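You operate a simulated robot arm through the tools that you are given. There is no shell and no other tool. Be economical: measure what you need, move in short steps, check, and stop when the job is done.

You run a simulated two-armed robot. Do the job below in one go: nothing can be reset, and whatever is moved stays where it is left.

JOB
Screw the cap back on the antifreeze bottle. Put the block marked "3" from the top of the pink table on the blue blind and the block marked "2" on the silver blind. Fetch the spring from the top of the pink table and set it on top of the green valve. Set the film switch to ON. Put one of the shims from the top of the green bench on the job card there. Take the descaler bottle and leave it on the permit card. Put the bottle that says "WAX" from the top of the pink table on the red sheet there and the bottle labelled "DYE" on the yellow card there. Take the blue pad from the top of the pink table and put it on the top of the blue table. Fetch the white pad and set it on the middle left shelf of the green shelving. The order is free. Set down upright: descaler bottle, bottle.

It is judged by the outcome, as a careful person would: the job done as asked, and still so three seconds after it is handed in. It fails if anything else is knocked over, pushed out of place, dropped, spilled or broken. A push-on lid holds only when it is set on centred and level and pressed home; a screw cap is set on level and turned clockwise until tight. Flat cloth is picked up by pressing the open fingertips on it (5 to 10 N) and closing them slowly along it; thin cloth reads only 2 to 8 mm in the jaws.

ROBOT AND FRAMES
Two 7-joint arms with two-finger parallel grippers on one trunk, on a base that drives. Base frame: it is fixed to the floor where the robot stands at the start and does not move with it; the origin is under the middle of the robot, x ahead of it, y to its left, z up; the surface under the hand at the start is at about z = 850. Units: mm, degrees, N and s.
The left shoulder is at the start at [70, 163, 1220], the right one opposite. With the tool pointing down near the work surface each hand reaches from about 380 to 880 mm from the robot's upright axis, wherever it stands, measured 20 degrees to its own side. Places, roughly: antifreeze bottle [750, -250, 1000]; block [11250, -9000, 750]; blue blind (10x10x1 cm) [11500, -8800, 900]; blue pad (8x8x5 cm) [10600, -8900, 900]; descaler bottle [750, 1250, 750]; dye bottle, oil bottle, wax bottle [10250, -8750, 1000]; film switch [1300, -7900, 1000]; green valve (7x7x8 cm) [11100, -9000, 900]; job card [-1750, -250, 750]; middle left shelf of the green shelving [13100, -11200, 800]; permit card [750, 1750, 750]; red sheet (10x10x1 cm) [10400, -9000, 900]; shim [-1750, -500, 750]; silver blind (10x10x1 cm) [11100, -8800, 900]; spring [11500, -9000, 750]; top of the blue table [8700, -9000, 800]; white pad (15x6x5 cm) [13600, -9100, 600]; yellow card [10000, -9000, 750]. Payload 3.43 kg a hand.
Tool frame (each hand has its own): the origin (TCP) lies between the finger pads and is the grasp point; the fingertips stand 34 mm ahead of it; z points along the fingers, y is the line along which they close. The gripper opens to 128 mm. The fingers are 24 mm wide and 12 mm thick; the gripper's body (48 by 130 mm) begins 96 mm behind the TCP.
Orientation is that of the tool frame in the base frame, as a unit quaternion [x, y, z, w]. With the fingers straight down and closing along the base's y, the tool's x points along the base's -x, its y along +y and its z along -z.

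CONTROLS
- The arms move only by the tool move_arm. It takes "left_increments", "right_increments" or both (then of equal length, played together; a hand with none holds still); each is one flat list of numbers, 7 for each row, row after row: the shift along the base's x, y, z in mm, then the turn, a rotation vector about the base's x, y, z in degrees, then the finger opening in mm, from 0 to 128. In form: [x, y, z, ax, ay, az, grip, x, y, z, ax, ay, az, grip, ...]. A call has 1 to 12 rows; each row is the pose to reach, as a shift and turn from the pose commanded when the call began. Rows are played at 5 a second. More than 50 mm and 8.6 degrees between two rows, or a gripper value outside its range, and nothing of the call is played. A pose out of reach is approached as far as the arm can. The call stops where the force on the tool passes 40 N (or 10 N more than at its start, if that is more) or the arm is blocked; 0.2 s more then pass. The fingers move at their own pace (about 153 mm/s each) and stop on an object; they squeeze with about 23 N. The grip force told is the motor's: it shows also when the fingers shut on nothing. Time passes only in rows, and 0.2 s behind the last, so rows that repeat a pose let the fingers close. The reply holds the time, the measured pose of the TCP, the force on the tool along the base axes, the opening and the grip force, in the units named above and with some noise, with the torque about the TCP (base axes, N m) and any sound that the robot's microphone picked up.
- Cameras (640 x 400 px; columns grow to the right, rows downward): "scene" is now at [134.5, -14.2, 1439.7]; the picture's right is [-0.17, -0.99, 0.00], its down [-0.64, 0.11, -0.76] and it looks along [0.75, -0.13, -0.65] (base axes); focal length 253 px, centre (320, 200). "left" rides on the left gripper at [76, 11, -160] in its tool frame; the picture's right is [-0.15, 0.99, 0.00], its down [-0.88, -0.13, -0.46] and it looks along [-0.45, -0.07, 0.89] (tool axes); focal length 234 px, centre (320, 200). "right" rides on the right gripper at [76, -11, -160] in its tool frame; the picture's right is [0.15, 0.99, 0.00], its down [-0.88, 0.13, -0.46] and it looks along [-0.45, 0.07, 0.89] (tool axes); focal length 234 px, centre (320, 200). There is no depth. A picture from a camera that has moved, and an enlarged one, comes with that camera's place and axes in the base frame and with its lens.
- camera(camera): a new picture of that camera. No time passes.
- slide_trunk(by): slides the trunk up (or, below 0, down) by that many mm; the arms and the scene camera ride with it, the base frame stays. It gives what a move gives, with no picture.
- roll_base(legs): drives the robot by 1 to 6 legs, each [ahead, left, turn to the left] in mm, mm and degrees, along the robot's own axes; the way and the turn of a leg run together, so that a leg with both is an arc; at most 1500 mm and 180 degrees a leg. The arms and the cameras ride along, it lands a little off, and it stops where it bumps. It gives what a move gives.
- turn_head(pan, tilt): turns the head with the scene camera to pan (to the left, within 86 degrees either way) and tilt (down, from -29 to 69), counted from straight ahead of the robot. It gives what a move gives.
- inspect(camera, box): a new picture of the part [left, top, right, bottom] of that camera's present view, enlarged. No time passes.
- finish_job(): hands the job in; it is judged then, once.

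Work in short steps. Places have to be worked out from the pictures, the camera data and where the tool is seen: move nearer, look again, correct. Check each grasp and each placing, and mend what went wrong. You have 525 turns and 318 pictures in all, those below and enlarged ones among them. Open the grippers and draw the arms clear of the work before you hand the job in, unless the task says otherwise; then end with one line.

The tools are called after ">>>" as name(argument=value, ...) on one line, values as JSON. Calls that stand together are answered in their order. move_arm: Moves the arms, as the interface text tells. Its arguments: {"type":"object","properties":{"left_increments":{"type":"array"},"right_increments":{"type":"array"}},"required":[]} The other tools are called the same way: slide_trunk (by) slides the trunk up or down; roll_base (legs) drives the base; turn_head (pan, tilt) turns the head that bears the scene camera; camera (camera) takes a picture; inspect (camera, box) takes an enlarged picture of a part of a camera's view; finish_job () hands the job in.

At the start:

```text
t: 0.0
left_eef_pos: [434.3, 74.8, 1207.6]
left_tool_rot: [0.0, 1.0, 0.0, 0.0]
left_force: [0.7, -0.3, 0.6]
left_moment: [-0.02, 0.01, -0.02]
left_gripper_width: 128.1
left_grasp_force: 0.1
right_eef_pos: [500.3, -333.9, 1171.6]
right_tool_rot: [0.0, 1.0, 0.0, 0.001]
right_force: [-0.5, 0.3, 0.2]
right_moment: [0.0, 0.0, -0.01]
right_gripper_width: 128.0
right_grasp_force: 0.0
trunk travel left (down, up): [-700.0, 240.0]
robot x, y, heading: [0.6, -0.5, -0.0]
head pan, tilt: [-9.8, 40.2]
```

scene: 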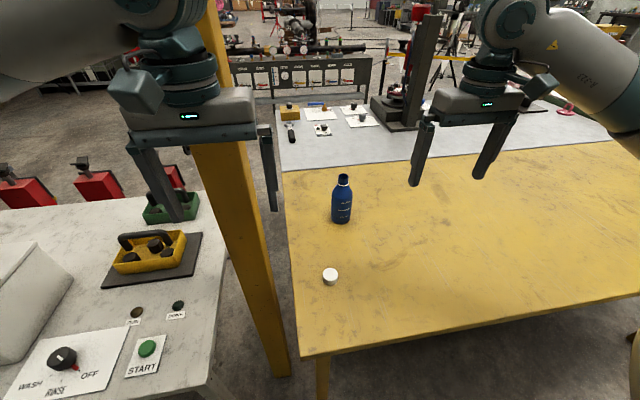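
right: 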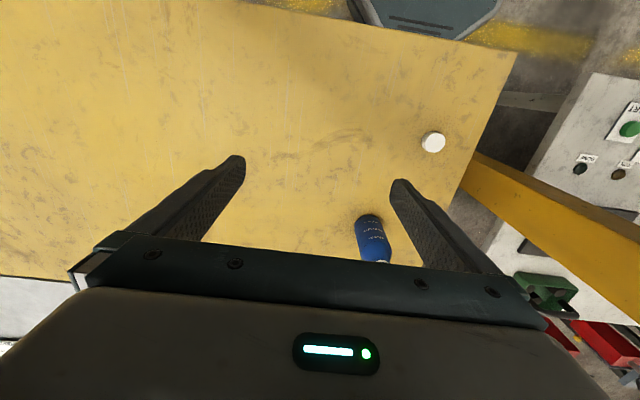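
left: 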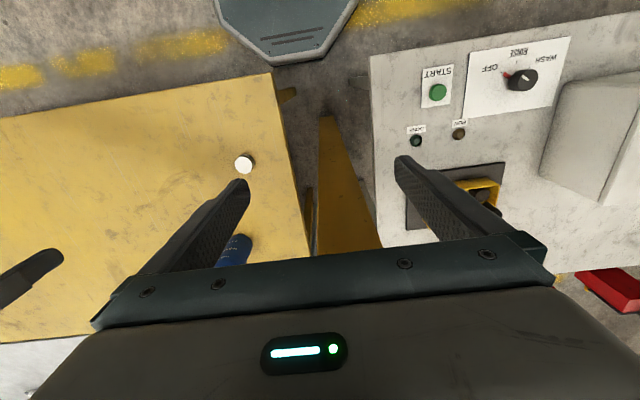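

The cap looks to be near [492,-105,865] and the bottle near [712,-188,850]. I'll zoom in on both.

>>> inspect(camera="scene", box=[280, 160, 400, 300])

>>> inspect(camera="right", box=[320, 100, 480, 280])

```text
2.86 times, centred on (340, 230) of scene
camera zoom: at [134.5, -14.2, 1439.7], right [-0.17, -0.99, 0.0], down [-0.64, 0.11, -0.76], along [0.75, -0.13, -0.65], focal length 724 px, centre (263, 114)
```

zoom: 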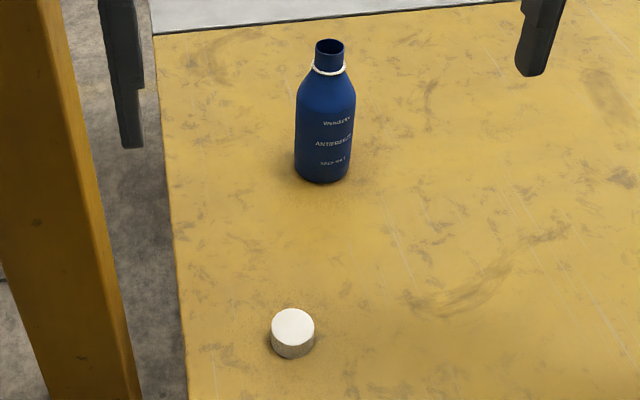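

```text
2.22 times, centred on (400, 190) of right
camera zoom: at [425.4, -344.7, 1331.1], right [-0.15, 0.99, 0.0], down [0.88, 0.13, 0.46], along [0.45, 0.07, -0.89], focal length 520 px, centre (142, 222)
```

zoom: 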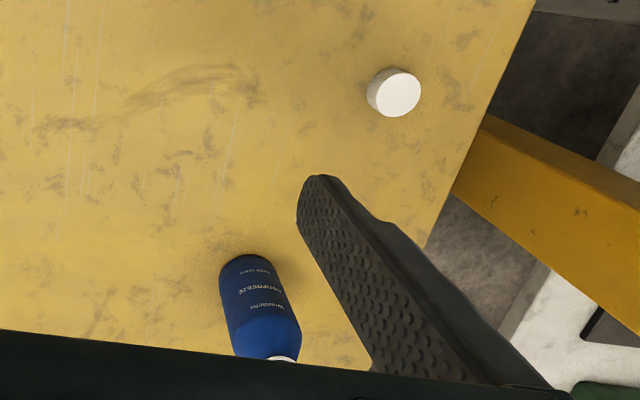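

Cap is at about (499,-104,873), bottle about (698,-180) with its mouth at z≈1028. A yellow post stands near (560,95), so I want to shift the robot right. First I'll look to the right.

>>> turn_head(pan=-70, tilt=35)

>>> camera(camera="scene")

>>> turn_head(pan=70, tilt=25)

>>> camera(camera="scene")

>>> turn_head(pan=0, tilt=15)

>>> camera(camera="scene")

```text
t: 1.3
left_eef_pos: [434.0, 75.5, 1207.6]
left_tool_rot: [0.0, 1.0, 0.0, -0.001]
left_force: [0.1, 0.3, 0.3]
left_moment: [0.0, -0.05, -0.02]
left_gripper_width: 128.3
left_grasp_force: 0.1
right_eef_pos: [500.8, -332.7, 1171.9]
right_tool_rot: [0.001, 1.0, 0.0, 0.0]
right_force: [-0.1, 0.3, 0.5]
right_moment: [0.04, -0.02, 0.0]
right_gripper_width: 128.2
right_grasp_force: 0.0
trunk travel left (down, up): [-700.0, 240.0]
robot x, y, heading: [-2.9, -0.9, -0.1]
head pan, tilt: [-70.0, 35.0]
```

```text
312 pictures are left
camera scene: at [81.1, -82.4, 1447.5], right [-0.94, -0.34, 0.0], down [-0.2, 0.54, -0.82], along [0.28, -0.77, -0.57], focal length 253 px, centre (320, 200)
```

scene: 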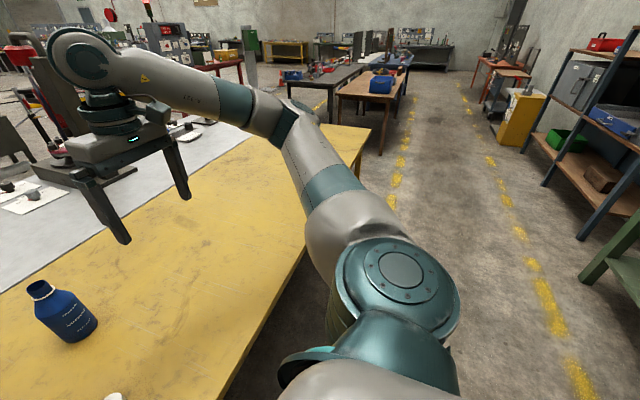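

```text
t: 3.5
left_eef_pos: [435.0, 74.9, 1207.6]
left_tool_rot: [-0.001, 1.0, 0.0, 0.0]
left_force: [-0.2, 0.3, 0.0]
left_moment: [0.0, 0.04, -0.02]
left_gripper_width: 127.9
left_grasp_force: 0.1
right_eef_pos: [501.1, -334.1, 1171.4]
right_tool_rot: [0.0, 1.0, 0.0, 0.001]
right_force: [-0.4, 0.3, -0.3]
right_moment: [0.0, 0.02, -0.01]
right_gripper_width: 127.9
right_grasp_force: 0.1
trunk travel left (down, up): [-700.0, 240.0]
robot x, y, heading: [0.3, -0.2, 0.2]
head pan, tilt: [70.0, 25.0]
```

```text
311 pictures are left
camera scene: at [82.4, 86.9, 1463.3], right [0.94, -0.34, 0.0], down [-0.14, -0.4, -0.91], along [0.31, 0.85, -0.42], focal length 253 px, centre (320, 200)
```

scene: 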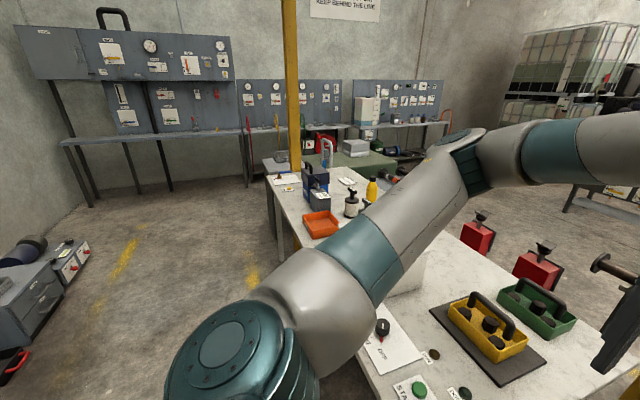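

```text
t: 4.9
left_eef_pos: [435.7, 76.0, 1208.1]
left_tool_rot: [0.0, 1.0, 0.0, 0.0]
left_force: [0.3, -0.3, 0.1]
left_moment: [0.01, 0.01, 0.0]
left_gripper_width: 128.1
left_grasp_force: 0.0
right_eef_pos: [501.1, -333.8, 1172.1]
right_tool_rot: [0.0, 1.0, 0.0, 0.0]
right_force: [0.4, 0.1, 0.6]
right_moment: [-0.01, 0.01, -0.02]
right_gripper_width: 128.0
right_grasp_force: 0.0
trunk travel left (down, up): [-700.0, 240.0]
robot x, y, heading: [-1.3, 3.0, -0.1]
head pan, tilt: [0.0, 15.0]
```

```text
310 pictures are left
camera scene: at [144.3, 0.4, 1479.5], right [0.0, -1.0, 0.0], down [-0.26, 0.0, -0.97], along [0.97, 0.0, -0.26], focal length 253 px, centre (320, 200)
```

scene: 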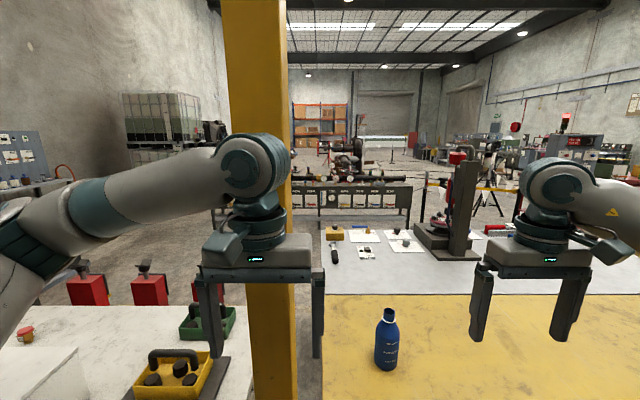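

The floor to the right is free. I'll drive 250 mm right so both arms can work at the bottle clear of the post.

>>> roll_base(legs=[[0, -250, 0]])

>>> turn_head(pan=0, tilt=45)

>>> camera(camera="scene")

```text
t: 6.8
left_eef_pos: [435.5, -174.0, 1206.9]
left_tool_rot: [0.0, 1.0, 0.0, 0.001]
left_force: [0.2, -0.1, -0.1]
left_moment: [-0.02, 0.0, -0.02]
left_gripper_width: 127.7
left_grasp_force: 0.1
right_eef_pos: [499.7, -582.2, 1172.2]
right_tool_rot: [0.0, 1.0, 0.0, 0.0]
right_force: [-0.2, 0.1, 0.6]
right_moment: [-0.02, -0.01, 0.0]
right_gripper_width: 128.1
right_grasp_force: 0.0
trunk travel left (down, up): [-700.0, 240.0]
robot x, y, heading: [-2.2, -253.2, -0.1]
head pan, tilt: [0.0, 15.0]
```

```text
t: 7.7
left_eef_pos: [434.1, -175.0, 1206.8]
left_tool_rot: [0.0, 1.0, 0.0, -0.001]
left_force: [-0.3, 0.2, -0.1]
left_moment: [-0.03, 0.03, 0.02]
left_gripper_width: 128.1
left_grasp_force: 0.0
right_eef_pos: [499.7, -583.2, 1173.2]
right_tool_rot: [0.0, 1.0, 0.001, -0.001]
right_force: [-0.1, -0.2, 0.4]
right_moment: [0.01, 0.03, -0.04]
right_gripper_width: 128.1
right_grasp_force: 0.1
trunk travel left (down, up): [-700.0, 240.0]
robot x, y, heading: [-0.3, -251.3, -0.1]
head pan, tilt: [0.0, 45.0]
```

```text
309 pictures are left
camera scene: at [132.1, -249.3, 1432.7], right [0.0, -1.0, 0.0], down [-0.71, 0.0, -0.71], along [0.71, 0.0, -0.71], focal length 253 px, centre (320, 200)
```

scene: 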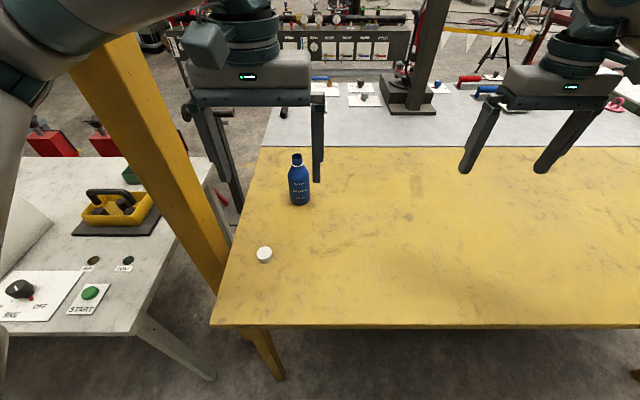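

The right side is open, so the right hand will hold the bottle from the side and the left will handle the cap. I'll move the left above the cap.

>>> move_arm(left_increments=[30, 35, -30, 0, 0, 0, 90, 64, 70, -60, 0, 0, 0, 80, 64, 70, -110, 0, 0, 0, 80, 64, 70, -160, 0, 0, 0, 80, 64, 70, -210, 0, 0, 0, 80])

>>> camera(camera="left")

>>> camera(camera="scene")

```text
refused: row 1 steps farther than a row can; nothing moved
```

```text
308 pictures are left
camera left: at [358.8, -163.1, 1367.6], right [0.15, 0.99, 0.0], down [0.88, -0.13, 0.46], along [0.45, -0.07, -0.89], focal length 234 px, centre (320, 200)
```

left: 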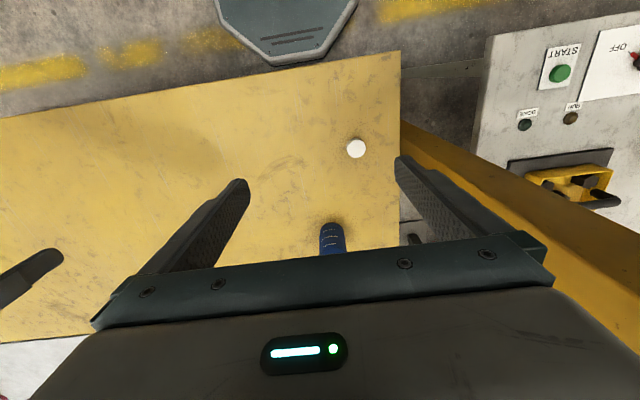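

```text
307 pictures are left
camera scene: at [132.1, -249.3, 1432.7], right [0.0, -1.0, 0.0], down [-0.71, 0.0, -0.71], along [0.71, 0.0, -0.71], focal length 253 px, centre (320, 200)
```

scene: 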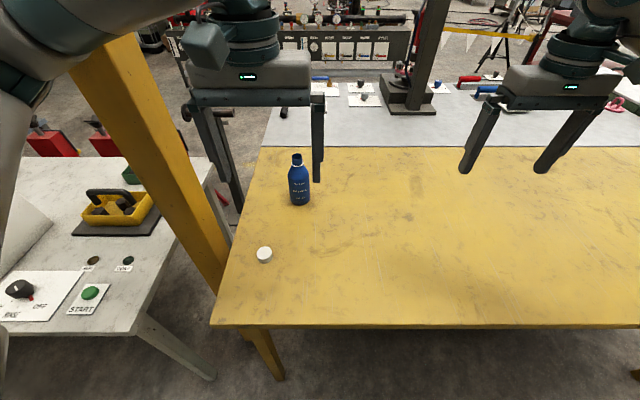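

Per-row limit is on the 3D distance; I'll use smaller rows (cap confirmed at (500,-104)).

>>> move_arm(left_increments=[25, 27, -25, 0, 0, 0, 90, 50, 54, -50, 0, 0, 0, 80, 65, 70, -90, 0, 0, 0, 80, 65, 70, -135, 0, 0, 0, 80, 65, 70, -180, 0, 0, 0, 80, 65, 70, -225, 0, 0, 0, 80])

>>> camera(camera="left")

>>> camera(camera="scene")

```text
t: 9.1
left_eef_pos: [499.1, -104.2, 981.3]
left_tool_rot: [-0.001, 1.0, 0.0, 0.0]
left_force: [-1.5, 1.2, 0.1]
left_moment: [0.03, 0.04, -0.01]
left_gripper_width: 80.0
left_grasp_force: 0.1
right_eef_pos: [500.6, -582.2, 1171.5]
right_tool_rot: [0.0, 1.0, 0.0, 0.0]
right_force: [0.5, 0.3, 0.1]
right_moment: [0.02, 0.03, -0.04]
right_gripper_width: 128.0
right_grasp_force: 0.1
trunk travel left (down, up): [-700.0, 240.0]
robot x, y, heading: [1.3, -249.7, 0.1]
head pan, tilt: [0.0, 45.0]
```

```text
306 pictures are left
camera left: at [423.2, -93.0, 1141.7], right [0.15, 0.99, 0.0], down [0.88, -0.13, 0.46], along [0.45, -0.07, -0.89], focal length 234 px, centre (320, 200)
```

left: 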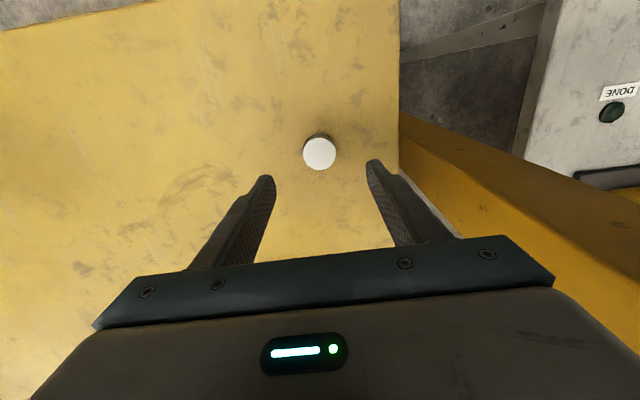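

```text
305 pictures are left
camera scene: at [132.9, -249.2, 1432.7], right [0.0, -1.0, 0.0], down [-0.71, 0.0, -0.71], along [0.71, 0.0, -0.71], focal length 253 px, centre (320, 200)
```

scene: 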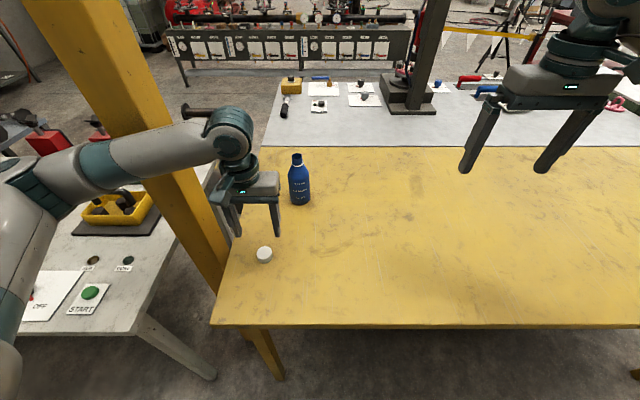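

Aligned over the cap; I'll descend to TCP z≈890 and close.

>>> move_arm(left_increments=[-1, -1, -45, 0, 0, 0, 70, -1, -1, -75, 0, 0, 0, 70, -1, -1, -91, 0, 0, 0, 70, -1, -1, -91, 0, 0, 0, 20, -1, -1, -91, 0, 0, 0, 20, -1, -1, -91, 0, 0, 0, 20])

>>> camera(camera="left")

```text
t: 10.5
left_eef_pos: [497.4, -105.2, 892.1]
left_tool_rot: [0.001, 1.0, 0.0, 0.0]
left_force: [0.4, 0.0, -0.1]
left_moment: [0.04, -0.01, 0.0]
left_gripper_width: 32.2
left_grasp_force: 22.7
right_eef_pos: [499.9, -583.2, 1172.6]
right_tool_rot: [0.0, 1.0, 0.0, 0.0]
right_force: [-0.3, 0.9, -0.2]
right_moment: [0.02, 0.0, 0.01]
right_gripper_width: 128.0
right_grasp_force: 0.0
trunk travel left (down, up): [-700.0, 240.0]
robot x, y, heading: [-1.3, -250.2, -0.2]
head pan, tilt: [0.0, 45.0]
```

```text
304 pictures are left
camera left: at [422.4, -94.7, 1052.0], right [0.15, 0.99, 0.0], down [0.88, -0.13, 0.46], along [0.45, -0.07, -0.89], focal length 234 px, centre (320, 200)
```

left: 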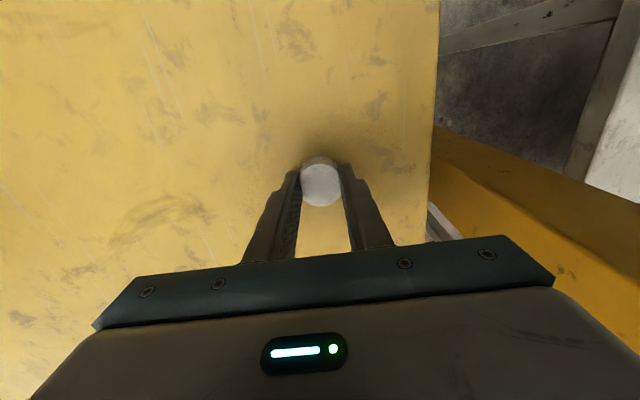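

Cap held (32 mm). Now lift it while the right hand begins turning to a horizontal grip on the bottle body.

>>> move_arm(left_increments=[0, 0, 20, 0, 0, 0, 20, 0, 0, 50, 0, 0, 0, 20, 0, 0, 90, 0, 0, 0, 20, 0, 0, 130, 0, 0, 0, 20, 0, 0, 170, 0, 0, 0, 20, 0, 0, 200, 0, 0, 0, 20, 0, 0, 230, 0, 0, 0, 20, 0, 0, 230, 0, 0, 0, 20, 0, 0, 230, 0, 0, 0, 20, 0, 0, 230, 0, 0, 0, 20, 0, 0, 230, 0, 0, 0, 20], right_increments=[12, 8, -4, 0, 0, -8.2, 110, 24, 16, -8, 0, 0, -16.4, 110, 36, 24, -12, 0, 0, -24.6, 110, 48, 32, -16, 0, 0, -32.8, 110, 60, 40, -20, 0, 0, -41, 110, 72, 48, -24, 0, 0, -49.2, 110, 84, 56, -28, 0, 0, -57.4, 110, 96, 64, -32, 0, 0, -65.6, 110, 108, 72, -36, 0, 0, -73.8, 110, 120, 80, -40, 0, 0, -82, 110, 130, 86, -44, 0, 0, -90, 110])

>>> camera(camera="scene")

```text
t: 12.9
left_eef_pos: [498.8, -104.5, 1121.5]
left_tool_rot: [0.0, 1.0, 0.0, 0.0]
left_force: [0.4, 0.2, -0.3]
left_moment: [0.0, 0.0, 0.01]
left_gripper_width: 32.2
left_grasp_force: 22.9
right_eef_pos: [630.5, -496.3, 1127.3]
right_tool_rot: [0.708, 0.707, 0.0, 0.0]
right_force: [-0.3, 0.0, -0.3]
right_moment: [-0.01, 0.03, 0.0]
right_gripper_width: 110.4
right_grasp_force: 0.1
trunk travel left (down, up): [-700.0, 240.0]
robot x, y, heading: [-0.5, -248.8, -0.1]
head pan, tilt: [0.0, 45.0]
```

```text
303 pictures are left
camera scene: at [132.8, -249.3, 1432.6], right [0.0, -1.0, 0.0], down [-0.71, 0.0, -0.71], along [0.71, 0.0, -0.71], focal length 253 px, centre (320, 200)
```

scene: 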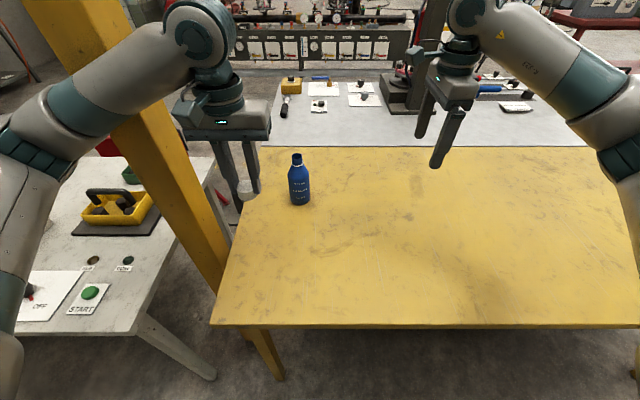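

Tilt the right tool 70° toward +y while going to (698,-340,930).

>>> move_arm(right_increments=[7, 17, -20, 7.8, 0, 0, 110, 15, 34, -42, 15.6, 0, 0, 110, 22, 52, -64, 23.4, 0, 0, 110, 30, 69, -86, 31.2, 0, 0, 110, 37, 87, -108, 39, 0, 0, 110, 45, 104, -130, 46.8, 0, 0, 110, 52, 121, -152, 54.6, 0, 0, 110, 60, 139, -174, 62.4, 0, 0, 110, 67, 156, -197, 70, 0, 0, 110])

>>> camera(camera="right")

>>> camera(camera="scene")

```text
t: 14.9
left_eef_pos: [499.9, -105.6, 1120.3]
left_tool_rot: [0.0, 1.0, 0.001, -0.001]
left_force: [-1.3, -0.5, 0.1]
left_moment: [0.01, 0.02, 0.01]
left_gripper_width: 32.1
left_grasp_force: 23.4
right_eef_pos: [698.5, -342.7, 930.7]
right_tool_rot: [0.579, 0.579, 0.406, -0.406]
right_force: [0.0, -0.5, -0.2]
right_moment: [-0.04, 0.01, 0.0]
right_gripper_width: 110.1
right_grasp_force: 0.1
trunk travel left (down, up): [-700.0, 240.0]
robot x, y, heading: [-0.7, -250.9, 0.2]
head pan, tilt: [0.0, 45.0]
```

```text
302 pictures are left
camera right: at [687.3, -466.2, 1056.1], right [0.99, 0.05, 0.14], down [0.13, -0.73, -0.67], along [0.07, 0.68, -0.73], focal length 234 px, centre (320, 200)
```

right: 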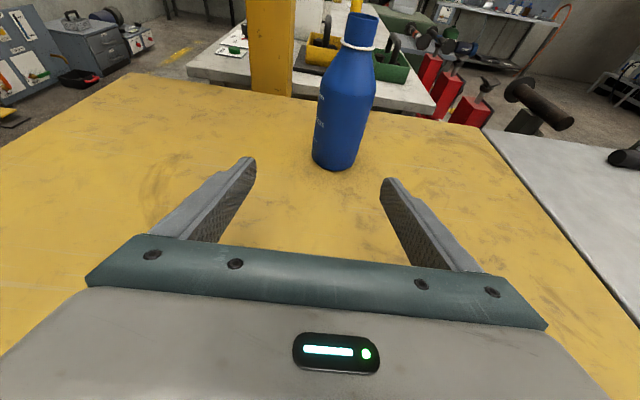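

```text
301 pictures are left
camera scene: at [133.3, -249.4, 1432.6], right [0.0, -1.0, 0.0], down [-0.71, 0.0, -0.71], along [0.71, 0.0, -0.71], focal length 253 px, centre (320, 200)
```

scene: 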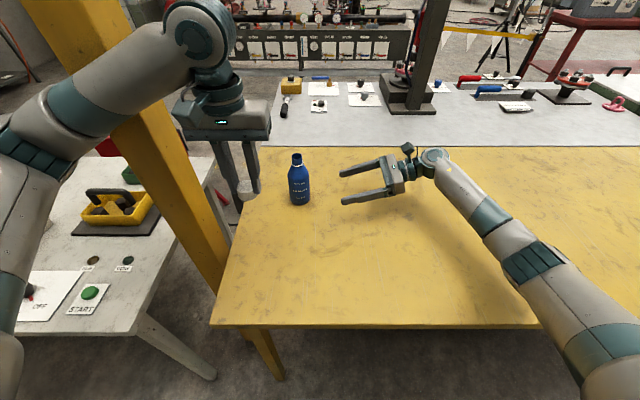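

Triangulating both views puts the bottle at about (720,-185), mouth z≈1018. I'll shift the right hand to x=720 and approach partway.

>>> move_arm(right_increments=[21, 0, -10, 0, 0, 0, 110, 21, 25, -20, 0, 0, 0, 110, 21, 50, -20, 0, 0, 0, 110])

>>> camera(camera="right")

>>> inspect(camera="scene", box=[230, 100, 430, 240])

```text
t: 15.7
left_eef_pos: [499.1, -104.5, 1122.0]
left_tool_rot: [0.0, 1.0, 0.0, 0.001]
left_force: [-1.5, 0.1, -0.5]
left_moment: [-0.02, 0.01, 0.02]
left_gripper_width: 31.9
left_grasp_force: 23.2
right_eef_pos: [718.8, -290.8, 911.8]
right_tool_rot: [0.579, 0.579, 0.406, -0.406]
right_force: [-0.1, 0.0, 0.8]
right_moment: [-0.01, 0.01, -0.04]
right_gripper_width: 110.1
right_grasp_force: 0.1
trunk travel left (down, up): [-700.0, 240.0]
robot x, y, heading: [2.0, -250.5, 0.1]
head pan, tilt: [0.0, 45.0]
```

```text
300 pictures are left
camera right: at [707.6, -415.4, 1036.3], right [0.99, 0.05, 0.14], down [0.13, -0.73, -0.67], along [0.07, 0.68, -0.73], focal length 234 px, centre (320, 200)
```

right: 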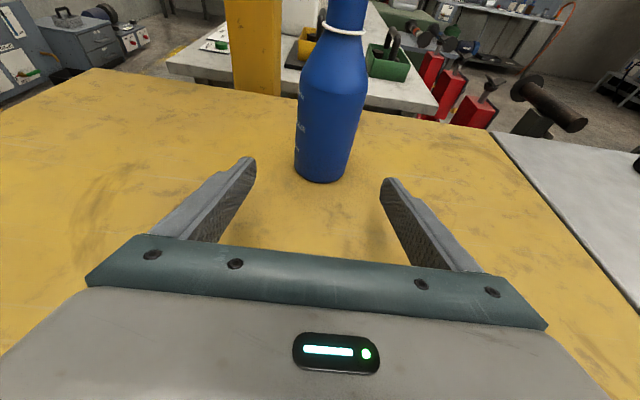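

```text
2.86 times, centred on (330, 170) of scene
camera zoom: at [132.2, -249.0, 1432.7], right [0.0, -1.0, 0.0], down [-0.71, 0.0, -0.71], along [0.71, 0.0, -0.71], focal length 724 px, centre (291, 286)
```

zoom: 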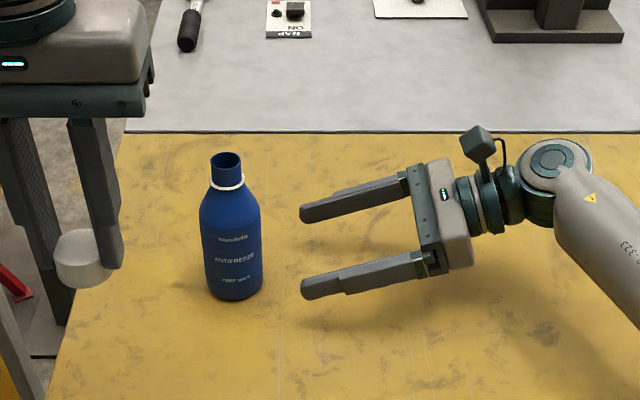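

Shift +6 in x and advance onto the bottle, watching force.

>>> move_arm(right_increments=[6, 20, 0, 0, 0, 0, 112, 6, 40, 0, 0, 0, 0, 112, 6, 60, 0, 0, 0, 0, 112, 6, 80, 0, 0, 0, 0, 112])

>>> camera(camera="right")

>>> inspect(camera="scene", box=[230, 100, 430, 240])

```text
t: 16.7
left_eef_pos: [499.2, -104.8, 1120.2]
left_tool_rot: [0.0, 1.0, 0.0, 0.0]
left_force: [0.5, -0.8, 0.3]
left_moment: [0.02, -0.01, 0.01]
left_gripper_width: 32.0
left_grasp_force: 23.3
right_eef_pos: [724.9, -209.2, 909.6]
right_tool_rot: [0.578, 0.579, 0.406, -0.407]
right_force: [0.2, 0.4, 0.0]
right_moment: [-0.03, -0.02, -0.01]
right_gripper_width: 111.9
right_grasp_force: 0.0
trunk travel left (down, up): [-700.0, 240.0]
robot x, y, heading: [-2.1, -247.7, -0.0]
head pan, tilt: [0.0, 45.0]
```

```text
298 pictures are left
camera right: at [713.3, -333.5, 1035.8], right [0.99, 0.05, 0.14], down [0.13, -0.73, -0.67], along [0.07, 0.68, -0.73], focal length 234 px, centre (320, 200)
```

right: 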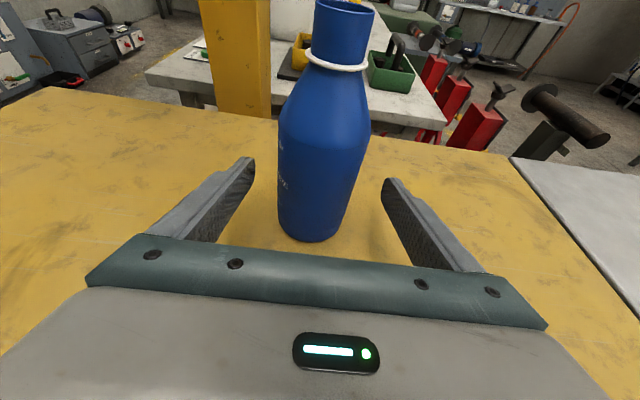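

```text
2.86 times, centred on (330, 170) of scene
camera zoom: at [132.3, -248.9, 1432.6], right [0.0, -1.0, 0.0], down [-0.71, 0.0, -0.71], along [0.71, 0.0, -0.71], focal length 724 px, centre (291, 286)
```

zoom: 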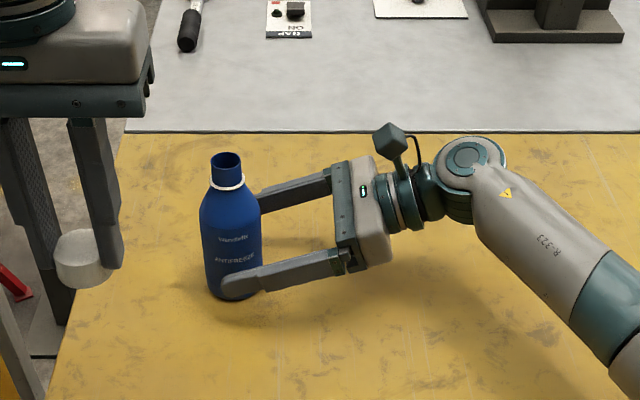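

Well centred. Advance 23 mm and close.

>>> move_arm(right_increments=[0, 12, 0, 0, 0, 0, 112, 0, 23, 0, 0, 0, 0, 112, 0, 23, 0, 0, 0, 0, 85, 0, 23, 0, 0, 0, 0, 50, 0, 23, 0, 0, 0, 0, 50])

>>> camera(camera="right")

>>> inspect(camera="scene", box=[230, 100, 430, 240])

```text
t: 17.9
left_eef_pos: [498.8, -104.1, 1120.9]
left_tool_rot: [0.0, 1.0, 0.0, -0.001]
left_force: [0.0, 1.2, -0.4]
left_moment: [-0.01, -0.01, -0.03]
left_gripper_width: 32.1
left_grasp_force: 23.1
right_eef_pos: [724.9, -188.1, 910.3]
right_tool_rot: [0.579, 0.579, 0.406, -0.405]
right_force: [1.5, -1.0, 0.1]
right_moment: [-0.04, 0.02, -0.01]
right_gripper_width: 62.6
right_grasp_force: 22.6
trunk travel left (down, up): [-700.0, 240.0]
robot x, y, heading: [-1.8, -252.0, -0.0]
head pan, tilt: [0.0, 45.0]
```

```text
296 pictures are left
camera right: at [714.1, -311.8, 1035.7], right [0.99, 0.05, 0.14], down [0.13, -0.73, -0.67], along [0.07, 0.68, -0.73], focal length 234 px, centre (320, 200)
```

right: 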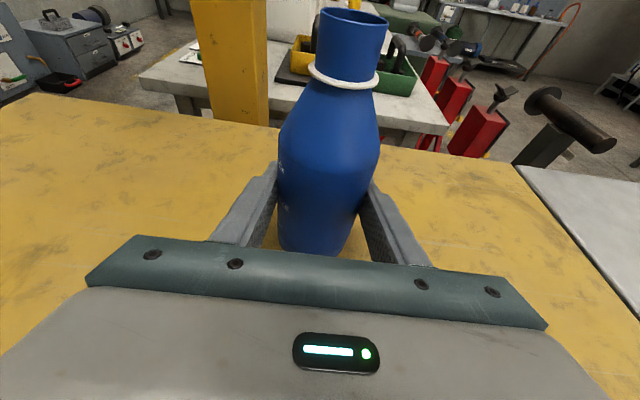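

```text
2.86 times, centred on (330, 170) of scene
camera zoom: at [132.3, -249.8, 1432.7], right [0.0, -1.0, 0.0], down [-0.71, 0.0, -0.71], along [0.71, 0.0, -0.71], focal length 724 px, centre (291, 286)
```

zoom: 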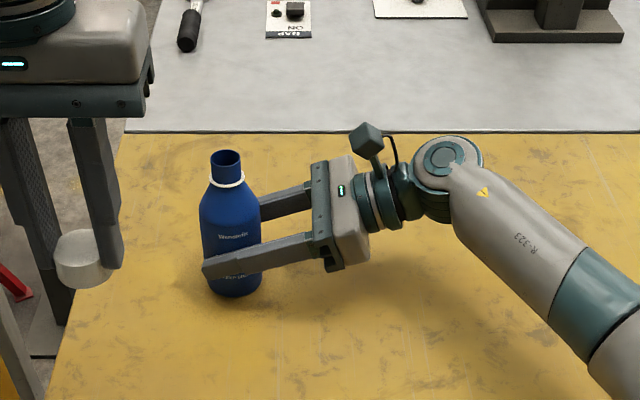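

Bottle held; mouth at about (725,-186,1018). I'll check the cap in the left jaws and pre-turn the left wrist counter-clockwise while moving toward the bottle at height.

>>> inspect(camera="left", box=[240, 120, 400, 250])

>>> move_arm(left_increments=[12, 0, 3, 0, 0, 8, 20, 24, 0, 6, 0, 0, 16, 20, 36, 0, 9, 0, 0, 24, 20, 48, 0, 12, 0, 0, 32, 20, 60, 0, 15, 0, 0, 40, 20, 70, 0, 15, 0, 0, 48, 20, 80, 0, 15, 0, 0, 56, 20, 90, 0, 15, 0, 0, 64, 20, 100, 0, 15, 0, 0, 72, 20, 110, 0, 15, 0, 0, 80, 20])

>>> camera(camera="scene")

```text
3.08 times, centred on (320, 185) of left
camera zoom: at [423.4, -94.1, 1281.5], right [0.15, 0.99, 0.0], down [0.88, -0.13, 0.46], along [0.45, -0.07, -0.89], focal length 720 px, centre (320, 246)
```

zoom: 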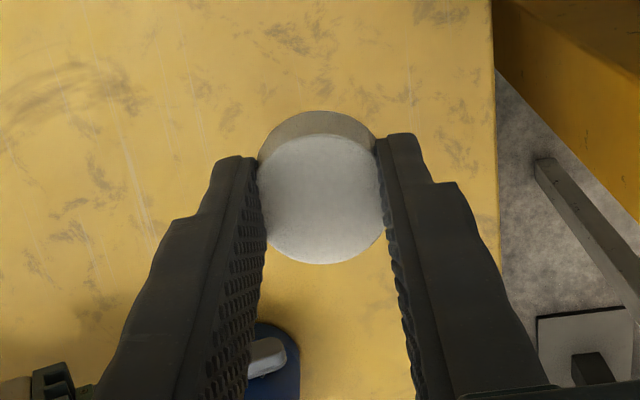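

```text
t: 20.3
left_eef_pos: [565.4, -101.9, 1145.9]
left_tool_rot: [-0.642, 0.767, -0.001, 0.011]
left_force: [0.1, 0.5, -0.5]
left_moment: [0.01, -0.01, -0.02]
left_gripper_width: 31.8
left_grasp_force: 22.9
right_eef_pos: [693.3, -176.5, 929.1]
right_tool_rot: [0.568, 0.588, 0.41, -0.404]
right_force: [-0.5, 0.8, -2.6]
right_moment: [0.01, 0.01, -0.05]
right_gripper_width: 62.4
right_grasp_force: 23.6
trunk travel left (down, up): [-700.0, 240.0]
robot x, y, heading: [-9.9, -248.2, 1.1]
head pan, tilt: [0.0, 45.0]
stopped in row 10 (left hand): the arm was blocked; the commanded pose is now the measured one
```

```text
293 pictures are left
camera scene: at [90.2, -251.8, 1437.7], right [0.02, -1.0, 0.0], down [-0.69, -0.01, -0.72], along [0.72, 0.02, -0.69], focal length 253 px, centre (320, 200)
```

scene: 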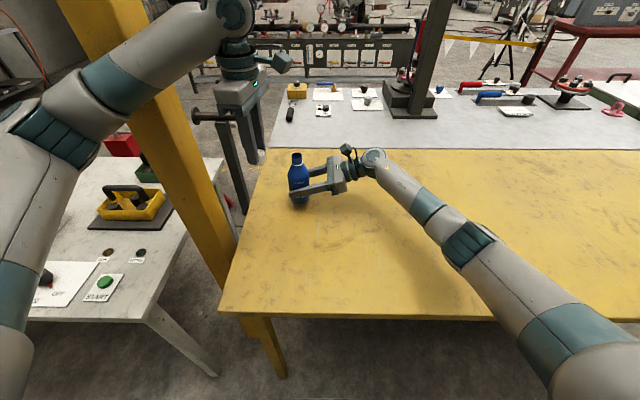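

The left forearm hit the yellow post and the robot was pushed back, so I'll back the left hand away right now.

>>> move_arm(left_increments=[-30, -10, 0, 0, 0, 0, 20, -60, -20, 0, 0, 0, 0, 20, -60, -20, 0, 0, 0, 0, 20])

>>> camera(camera="scene")

>>> camera(camera="right")

```text
t: 21.1
left_eef_pos: [531.9, -116.1, 1130.3]
left_tool_rot: [-0.644, 0.765, 0.003, 0.0]
left_force: [0.3, -0.5, 0.2]
left_moment: [-0.02, -0.01, -0.04]
left_gripper_width: 32.1
left_grasp_force: 22.9
right_eef_pos: [714.0, -174.6, 913.4]
right_tool_rot: [0.575, 0.584, 0.404, -0.406]
right_force: [-0.6, -0.1, -3.3]
right_moment: [-0.01, 0.04, -0.01]
right_gripper_width: 62.5
right_grasp_force: 23.0
trunk travel left (down, up): [-700.0, 240.0]
robot x, y, heading: [-5.7, -248.1, 0.8]
head pan, tilt: [0.0, 45.0]
```

```text
292 pictures are left
camera scene: at [120.0, -243.3, 1433.1], right [0.01, -1.0, 0.0], down [-0.7, -0.01, -0.71], along [0.71, 0.01, -0.7], focal length 253 px, centre (320, 200)
```

scene: 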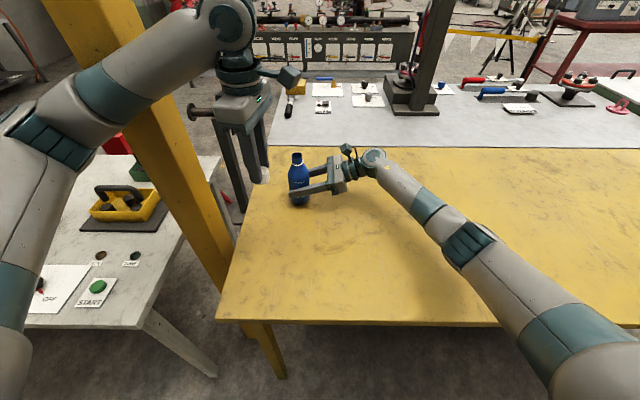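

```text
291 pictures are left
camera right: at [704.4, -298.6, 1038.8], right [0.99, 0.06, 0.14], down [0.14, -0.73, -0.67], along [0.06, 0.68, -0.73], focal length 234 px, centre (320, 200)
```

right: 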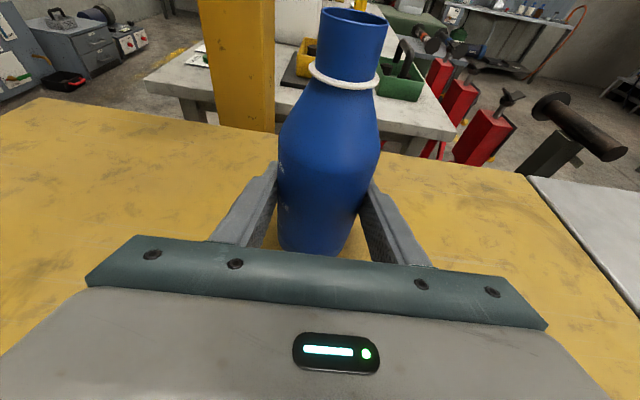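

Bottle still firmly held. I'll draw the left further back from the post.

>>> move_arm(left_increments=[-25, -20, 0, 0, 0, 0, 20, -50, -40, 0, 0, 0, 0, 20, -60, -60, 0, 0, 0, 0, 20, -60, -60, 0, 0, 0, 0, 20])

>>> camera(camera="scene")

```text
t: 22.1
left_eef_pos: [473.3, -178.7, 1129.9]
left_tool_rot: [-0.644, 0.765, 0.004, -0.001]
left_force: [0.5, -1.2, 0.5]
left_moment: [-0.04, 0.02, -0.02]
left_gripper_width: 31.8
left_grasp_force: 23.2
right_eef_pos: [716.7, -176.2, 910.4]
right_tool_rot: [0.575, 0.583, 0.403, -0.408]
right_force: [0.0, -0.7, 0.3]
right_moment: [-0.09, -0.08, -0.04]
right_gripper_width: 62.0
right_grasp_force: 23.3
trunk travel left (down, up): [-700.0, 240.0]
robot x, y, heading: [-7.8, -249.1, 1.0]
head pan, tilt: [0.0, 45.0]
```

```text
290 pictures are left
camera scene: at [125.4, -244.9, 1432.7], right [0.01, -1.0, 0.0], down [-0.71, -0.01, -0.71], along [0.71, 0.01, -0.71], focal length 253 px, centre (320, 200)
```

scene: 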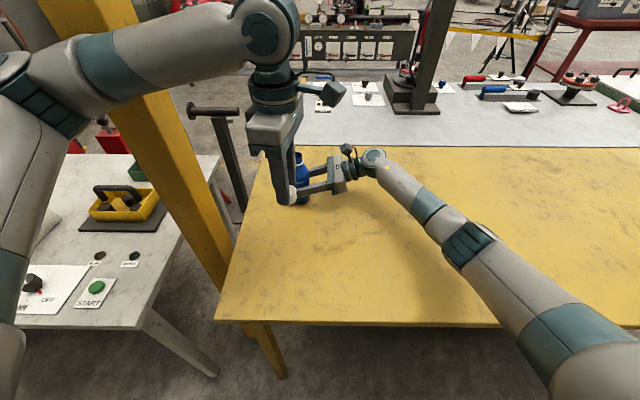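

Now clear. I'll carry the bottle with the right hand a bit right and nearer (away from the post): lift 15, move (-75,-150), lower.

>>> move_arm(right_increments=[0, 0, 15, 0, 0, 0, 50, -19, -37, 15, 0, 0, 0, 50, -38, -75, 15, 0, 0, 0, 50, -57, -112, 15, 0, 0, 0, 50, -75, -150, 15, 0, 0, 0, 50, -75, -150, 8, 0, 0, 0, 50, -75, -150, 2, 0, 0, 0, 50, -75, -150, 2, 0, 0, 0, 50])

>>> camera(camera="scene")

```text
t: 23.9
left_eef_pos: [473.3, -177.9, 1129.8]
left_tool_rot: [-0.643, 0.766, 0.004, -0.002]
left_force: [-0.1, -0.1, 0.2]
left_moment: [0.01, 0.0, -0.02]
left_gripper_width: 32.1
left_grasp_force: 22.8
right_eef_pos: [640.6, -326.0, 912.0]
right_tool_rot: [0.576, 0.583, 0.403, -0.408]
right_force: [-0.4, 0.4, -3.6]
right_moment: [-0.02, 0.03, 0.01]
right_gripper_width: 62.3
right_grasp_force: 22.8
trunk travel left (down, up): [-700.0, 240.0]
robot x, y, heading: [-7.1, -245.7, 0.9]
head pan, tilt: [0.0, 45.0]
```

```text
289 pictures are left
camera scene: at [125.4, -245.4, 1432.7], right [0.01, -1.0, 0.0], down [-0.71, -0.01, -0.71], along [0.71, 0.01, -0.71], focal length 253 px, centre (320, 200)
```

scene: 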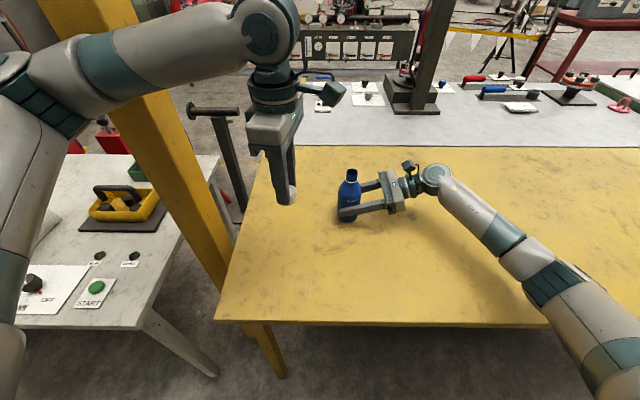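

Lower the bottle 2 mm onto the table, and bring the capped left hand above the mouth (~(640,-325)), levelling it slightly.

>>> move_arm(right_increments=[0, 0, -1, 0, 0, 0, 50, 0, 0, -2, 0, 0, 0, 50, 0, 0, -2, 0, 0, 0, 50, 0, 0, -2, 0, 0, 0, 50, 0, 0, -2, 0, 0, 0, 50, 0, 0, -2, 0, 0, 0, 50], left_increments=[30, -25, 0, 0, 0, 0, 20, 60, -50, 0, 0, 0, 0, 20, 90, -75, 0, -0.2, -0.46, 0, 20, 120, -105, 0, -0.2, -0.46, 0, 20, 145, -130, -10, -0.2, -0.46, 0, 20, 167, -148, -20, -0.2, -0.46, 0, 20])

>>> camera(camera="left")

>>> inspect(camera="scene", box=[270, 60, 470, 240])

>>> camera(camera="right")

```text
t: 25.3
left_eef_pos: [642.6, -326.7, 1111.3]
left_tool_rot: [-0.644, 0.765, 0.001, 0.001]
left_force: [0.5, 0.0, 0.1]
left_moment: [-0.01, -0.07, -0.02]
left_gripper_width: 31.8
left_grasp_force: 23.8
right_eef_pos: [640.0, -324.9, 910.0]
right_tool_rot: [0.575, 0.583, 0.403, -0.408]
right_force: [0.3, 1.5, 6.6]
right_moment: [-0.15, -0.22, 0.07]
right_gripper_width: 62.5
right_grasp_force: 22.6
trunk travel left (down, up): [-700.0, 240.0]
robot x, y, heading: [-7.3, -244.1, 0.7]
head pan, tilt: [0.0, 45.0]
```

```text
288 pictures are left
camera left: at [617.9, -400.2, 1271.4], right [-0.95, 0.31, 0.0], down [0.28, 0.84, 0.46], along [0.14, 0.44, -0.89], focal length 234 px, centre (320, 200)
```

left: 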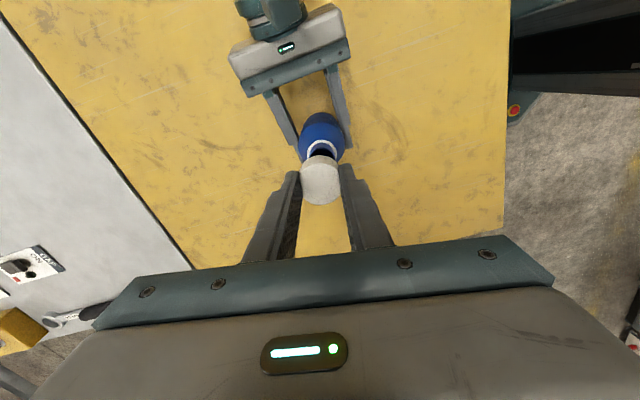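

```text
2.22 times, centred on (370, 150) of scene
camera zoom: at [124.9, -245.9, 1432.8], right [0.01, -1.0, 0.0], down [-0.71, -0.01, -0.71], along [0.71, 0.01, -0.71], focal length 563 px, centre (209, 311)
```

zoom: 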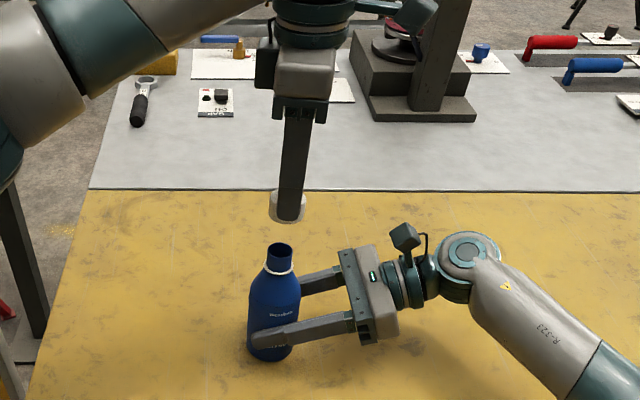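

```text
286 pictures are left
camera right: at [632.3, -449.6, 1035.6], right [0.99, 0.06, 0.14], down [0.14, -0.73, -0.67], along [0.06, 0.68, -0.73], focal length 234 px, centre (320, 200)
```

right: 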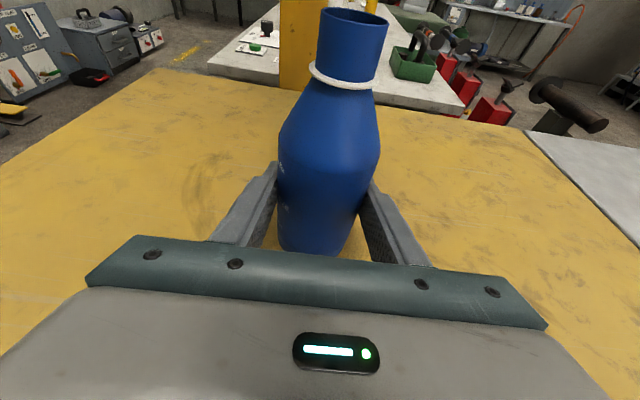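

I'll zoom the left camera to check the cap-to-mouth offset.

>>> inspect(camera="left", box=[270, 100, 370, 220])

>>> inspect(camera="scene", box=[320, 110, 400, 190])

```text
3.33 times, centred on (320, 160) of left
camera zoom: at [617.9, -400.2, 1271.4], right [-0.95, 0.31, 0.0], down [0.28, 0.84, 0.46], along [0.14, 0.44, -0.89], focal length 781 px, centre (320, 333)
```

zoom: 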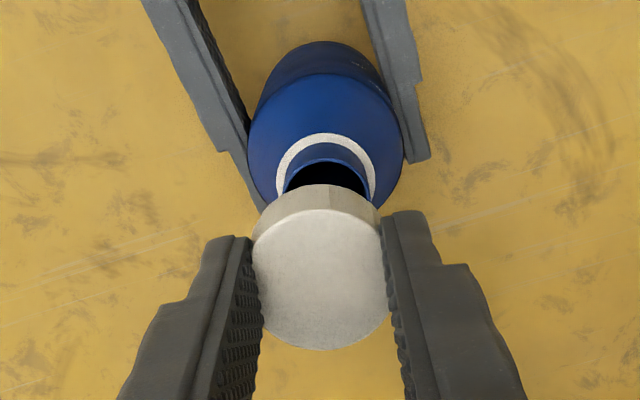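

```text
5.00 times, centred on (360, 150) of scene
camera zoom: at [124.9, -245.9, 1432.8], right [0.01, -1.0, 0.0], down [-0.71, -0.01, -0.71], along [0.71, 0.01, -0.71], focal length 1266 px, centre (120, 450)
```

zoom: 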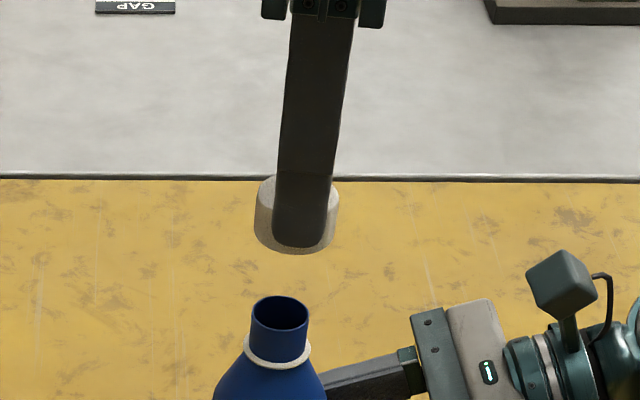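

Need to shift about (-1.3,+3.8). Descend to just over the mouth.

>>> move_arm(left_increments=[-1.3, 3.8, 0, 0, 0, 0, 20, -1.3, 3.8, -20, 0, 0, 0, 20, -1.3, 3.8, -40, 0, 0, 0, 20, -1.3, 3.8, -40, 0, 0, 0, 20])

>>> inspect(camera="scene", box=[320, 110, 400, 190])

>>> inspect(camera="right", box=[270, 0, 430, 100])

```text
t: 26.3
left_eef_pos: [639.2, -320.7, 1071.0]
left_tool_rot: [-0.644, 0.765, 0.001, 0.002]
left_force: [-0.1, -0.6, 0.2]
left_moment: [-0.01, 0.01, 0.0]
left_gripper_width: 32.0
left_grasp_force: 23.0
right_eef_pos: [640.8, -325.2, 910.0]
right_tool_rot: [0.575, 0.583, 0.403, -0.408]
right_force: [1.3, 1.2, 8.0]
right_moment: [0.12, -0.26, -0.06]
right_gripper_width: 62.3
right_grasp_force: 23.3
trunk travel left (down, up): [-700.0, 240.0]
robot x, y, heading: [-6.2, -251.0, 0.5]
head pan, tilt: [0.0, 45.0]
```

```text
5.00 times, centred on (360, 150) of scene
camera zoom: at [124.4, -245.0, 1432.8], right [0.01, -1.0, 0.0], down [-0.71, -0.01, -0.71], along [0.71, 0.01, -0.71], focal length 1266 px, centre (120, 450)
```

zoom: 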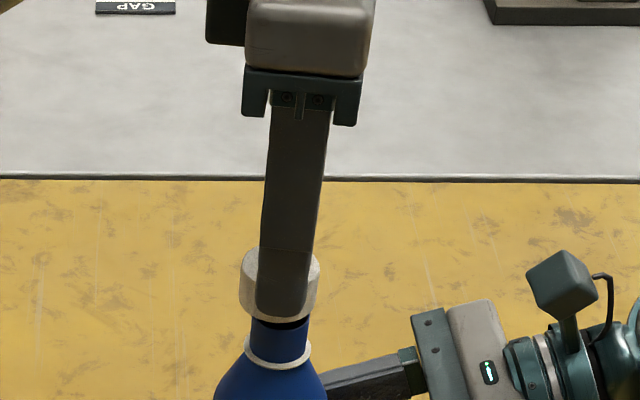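

```text
4.00 times, centred on (350, 50) of right
camera zoom: at [632.0, -449.4, 1035.7], right [0.99, 0.06, 0.14], down [0.14, -0.73, -0.67], along [0.06, 0.68, -0.73], focal length 937 px, centre (200, 800)
```

zoom: 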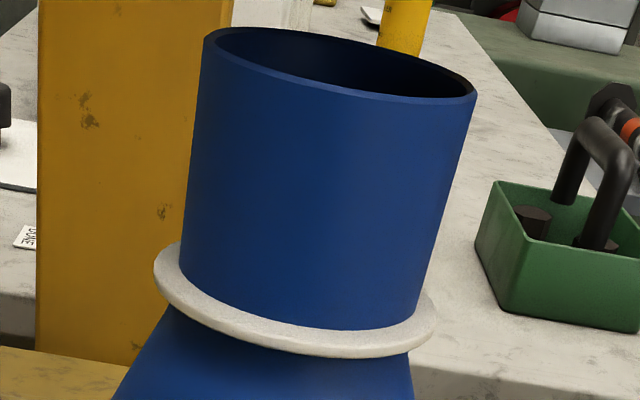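

y lines up. Check x via the left camera.

>>> inspect(camera="left", box=[270, 100, 370, 220])

```text
3.33 times, centred on (320, 160) of left
camera zoom: at [615.1, -394.5, 1231.5], right [-0.95, 0.31, 0.0], down [0.28, 0.84, 0.46], along [0.14, 0.43, -0.89], focal length 781 px, centre (320, 333)
```

zoom: 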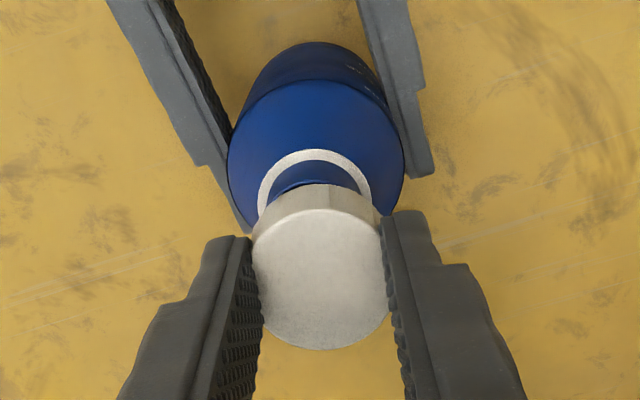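

Shift +1.6 in x, then lower slowly to contact.

>>> move_arm(left_increments=[1.6, -0.4, -4, 0, 0, 0, 20, 1.6, -0.4, -8, 0, 0, 0, 20, 1.6, -0.4, -11, 0, 0, 0, 20, 1.6, -0.4, -14, 0, 0, 0, 20])

```text
t: 27.3
left_eef_pos: [641.6, -321.9, 1056.6]
left_tool_rot: [-0.644, 0.765, 0.0, 0.001]
left_force: [-0.3, -0.2, -0.2]
left_moment: [0.05, -0.02, 0.03]
left_gripper_width: 32.0
left_grasp_force: 23.4
right_eef_pos: [641.6, -325.8, 910.0]
right_tool_rot: [0.576, 0.583, 0.404, -0.408]
right_force: [2.0, 0.0, 9.6]
right_moment: [0.1, -0.18, -0.05]
right_gripper_width: 62.3
right_grasp_force: 22.8
trunk travel left (down, up): [-700.0, 240.0]
robot x, y, heading: [-6.4, -245.6, 0.8]
head pan, tilt: [0.0, 45.0]
```

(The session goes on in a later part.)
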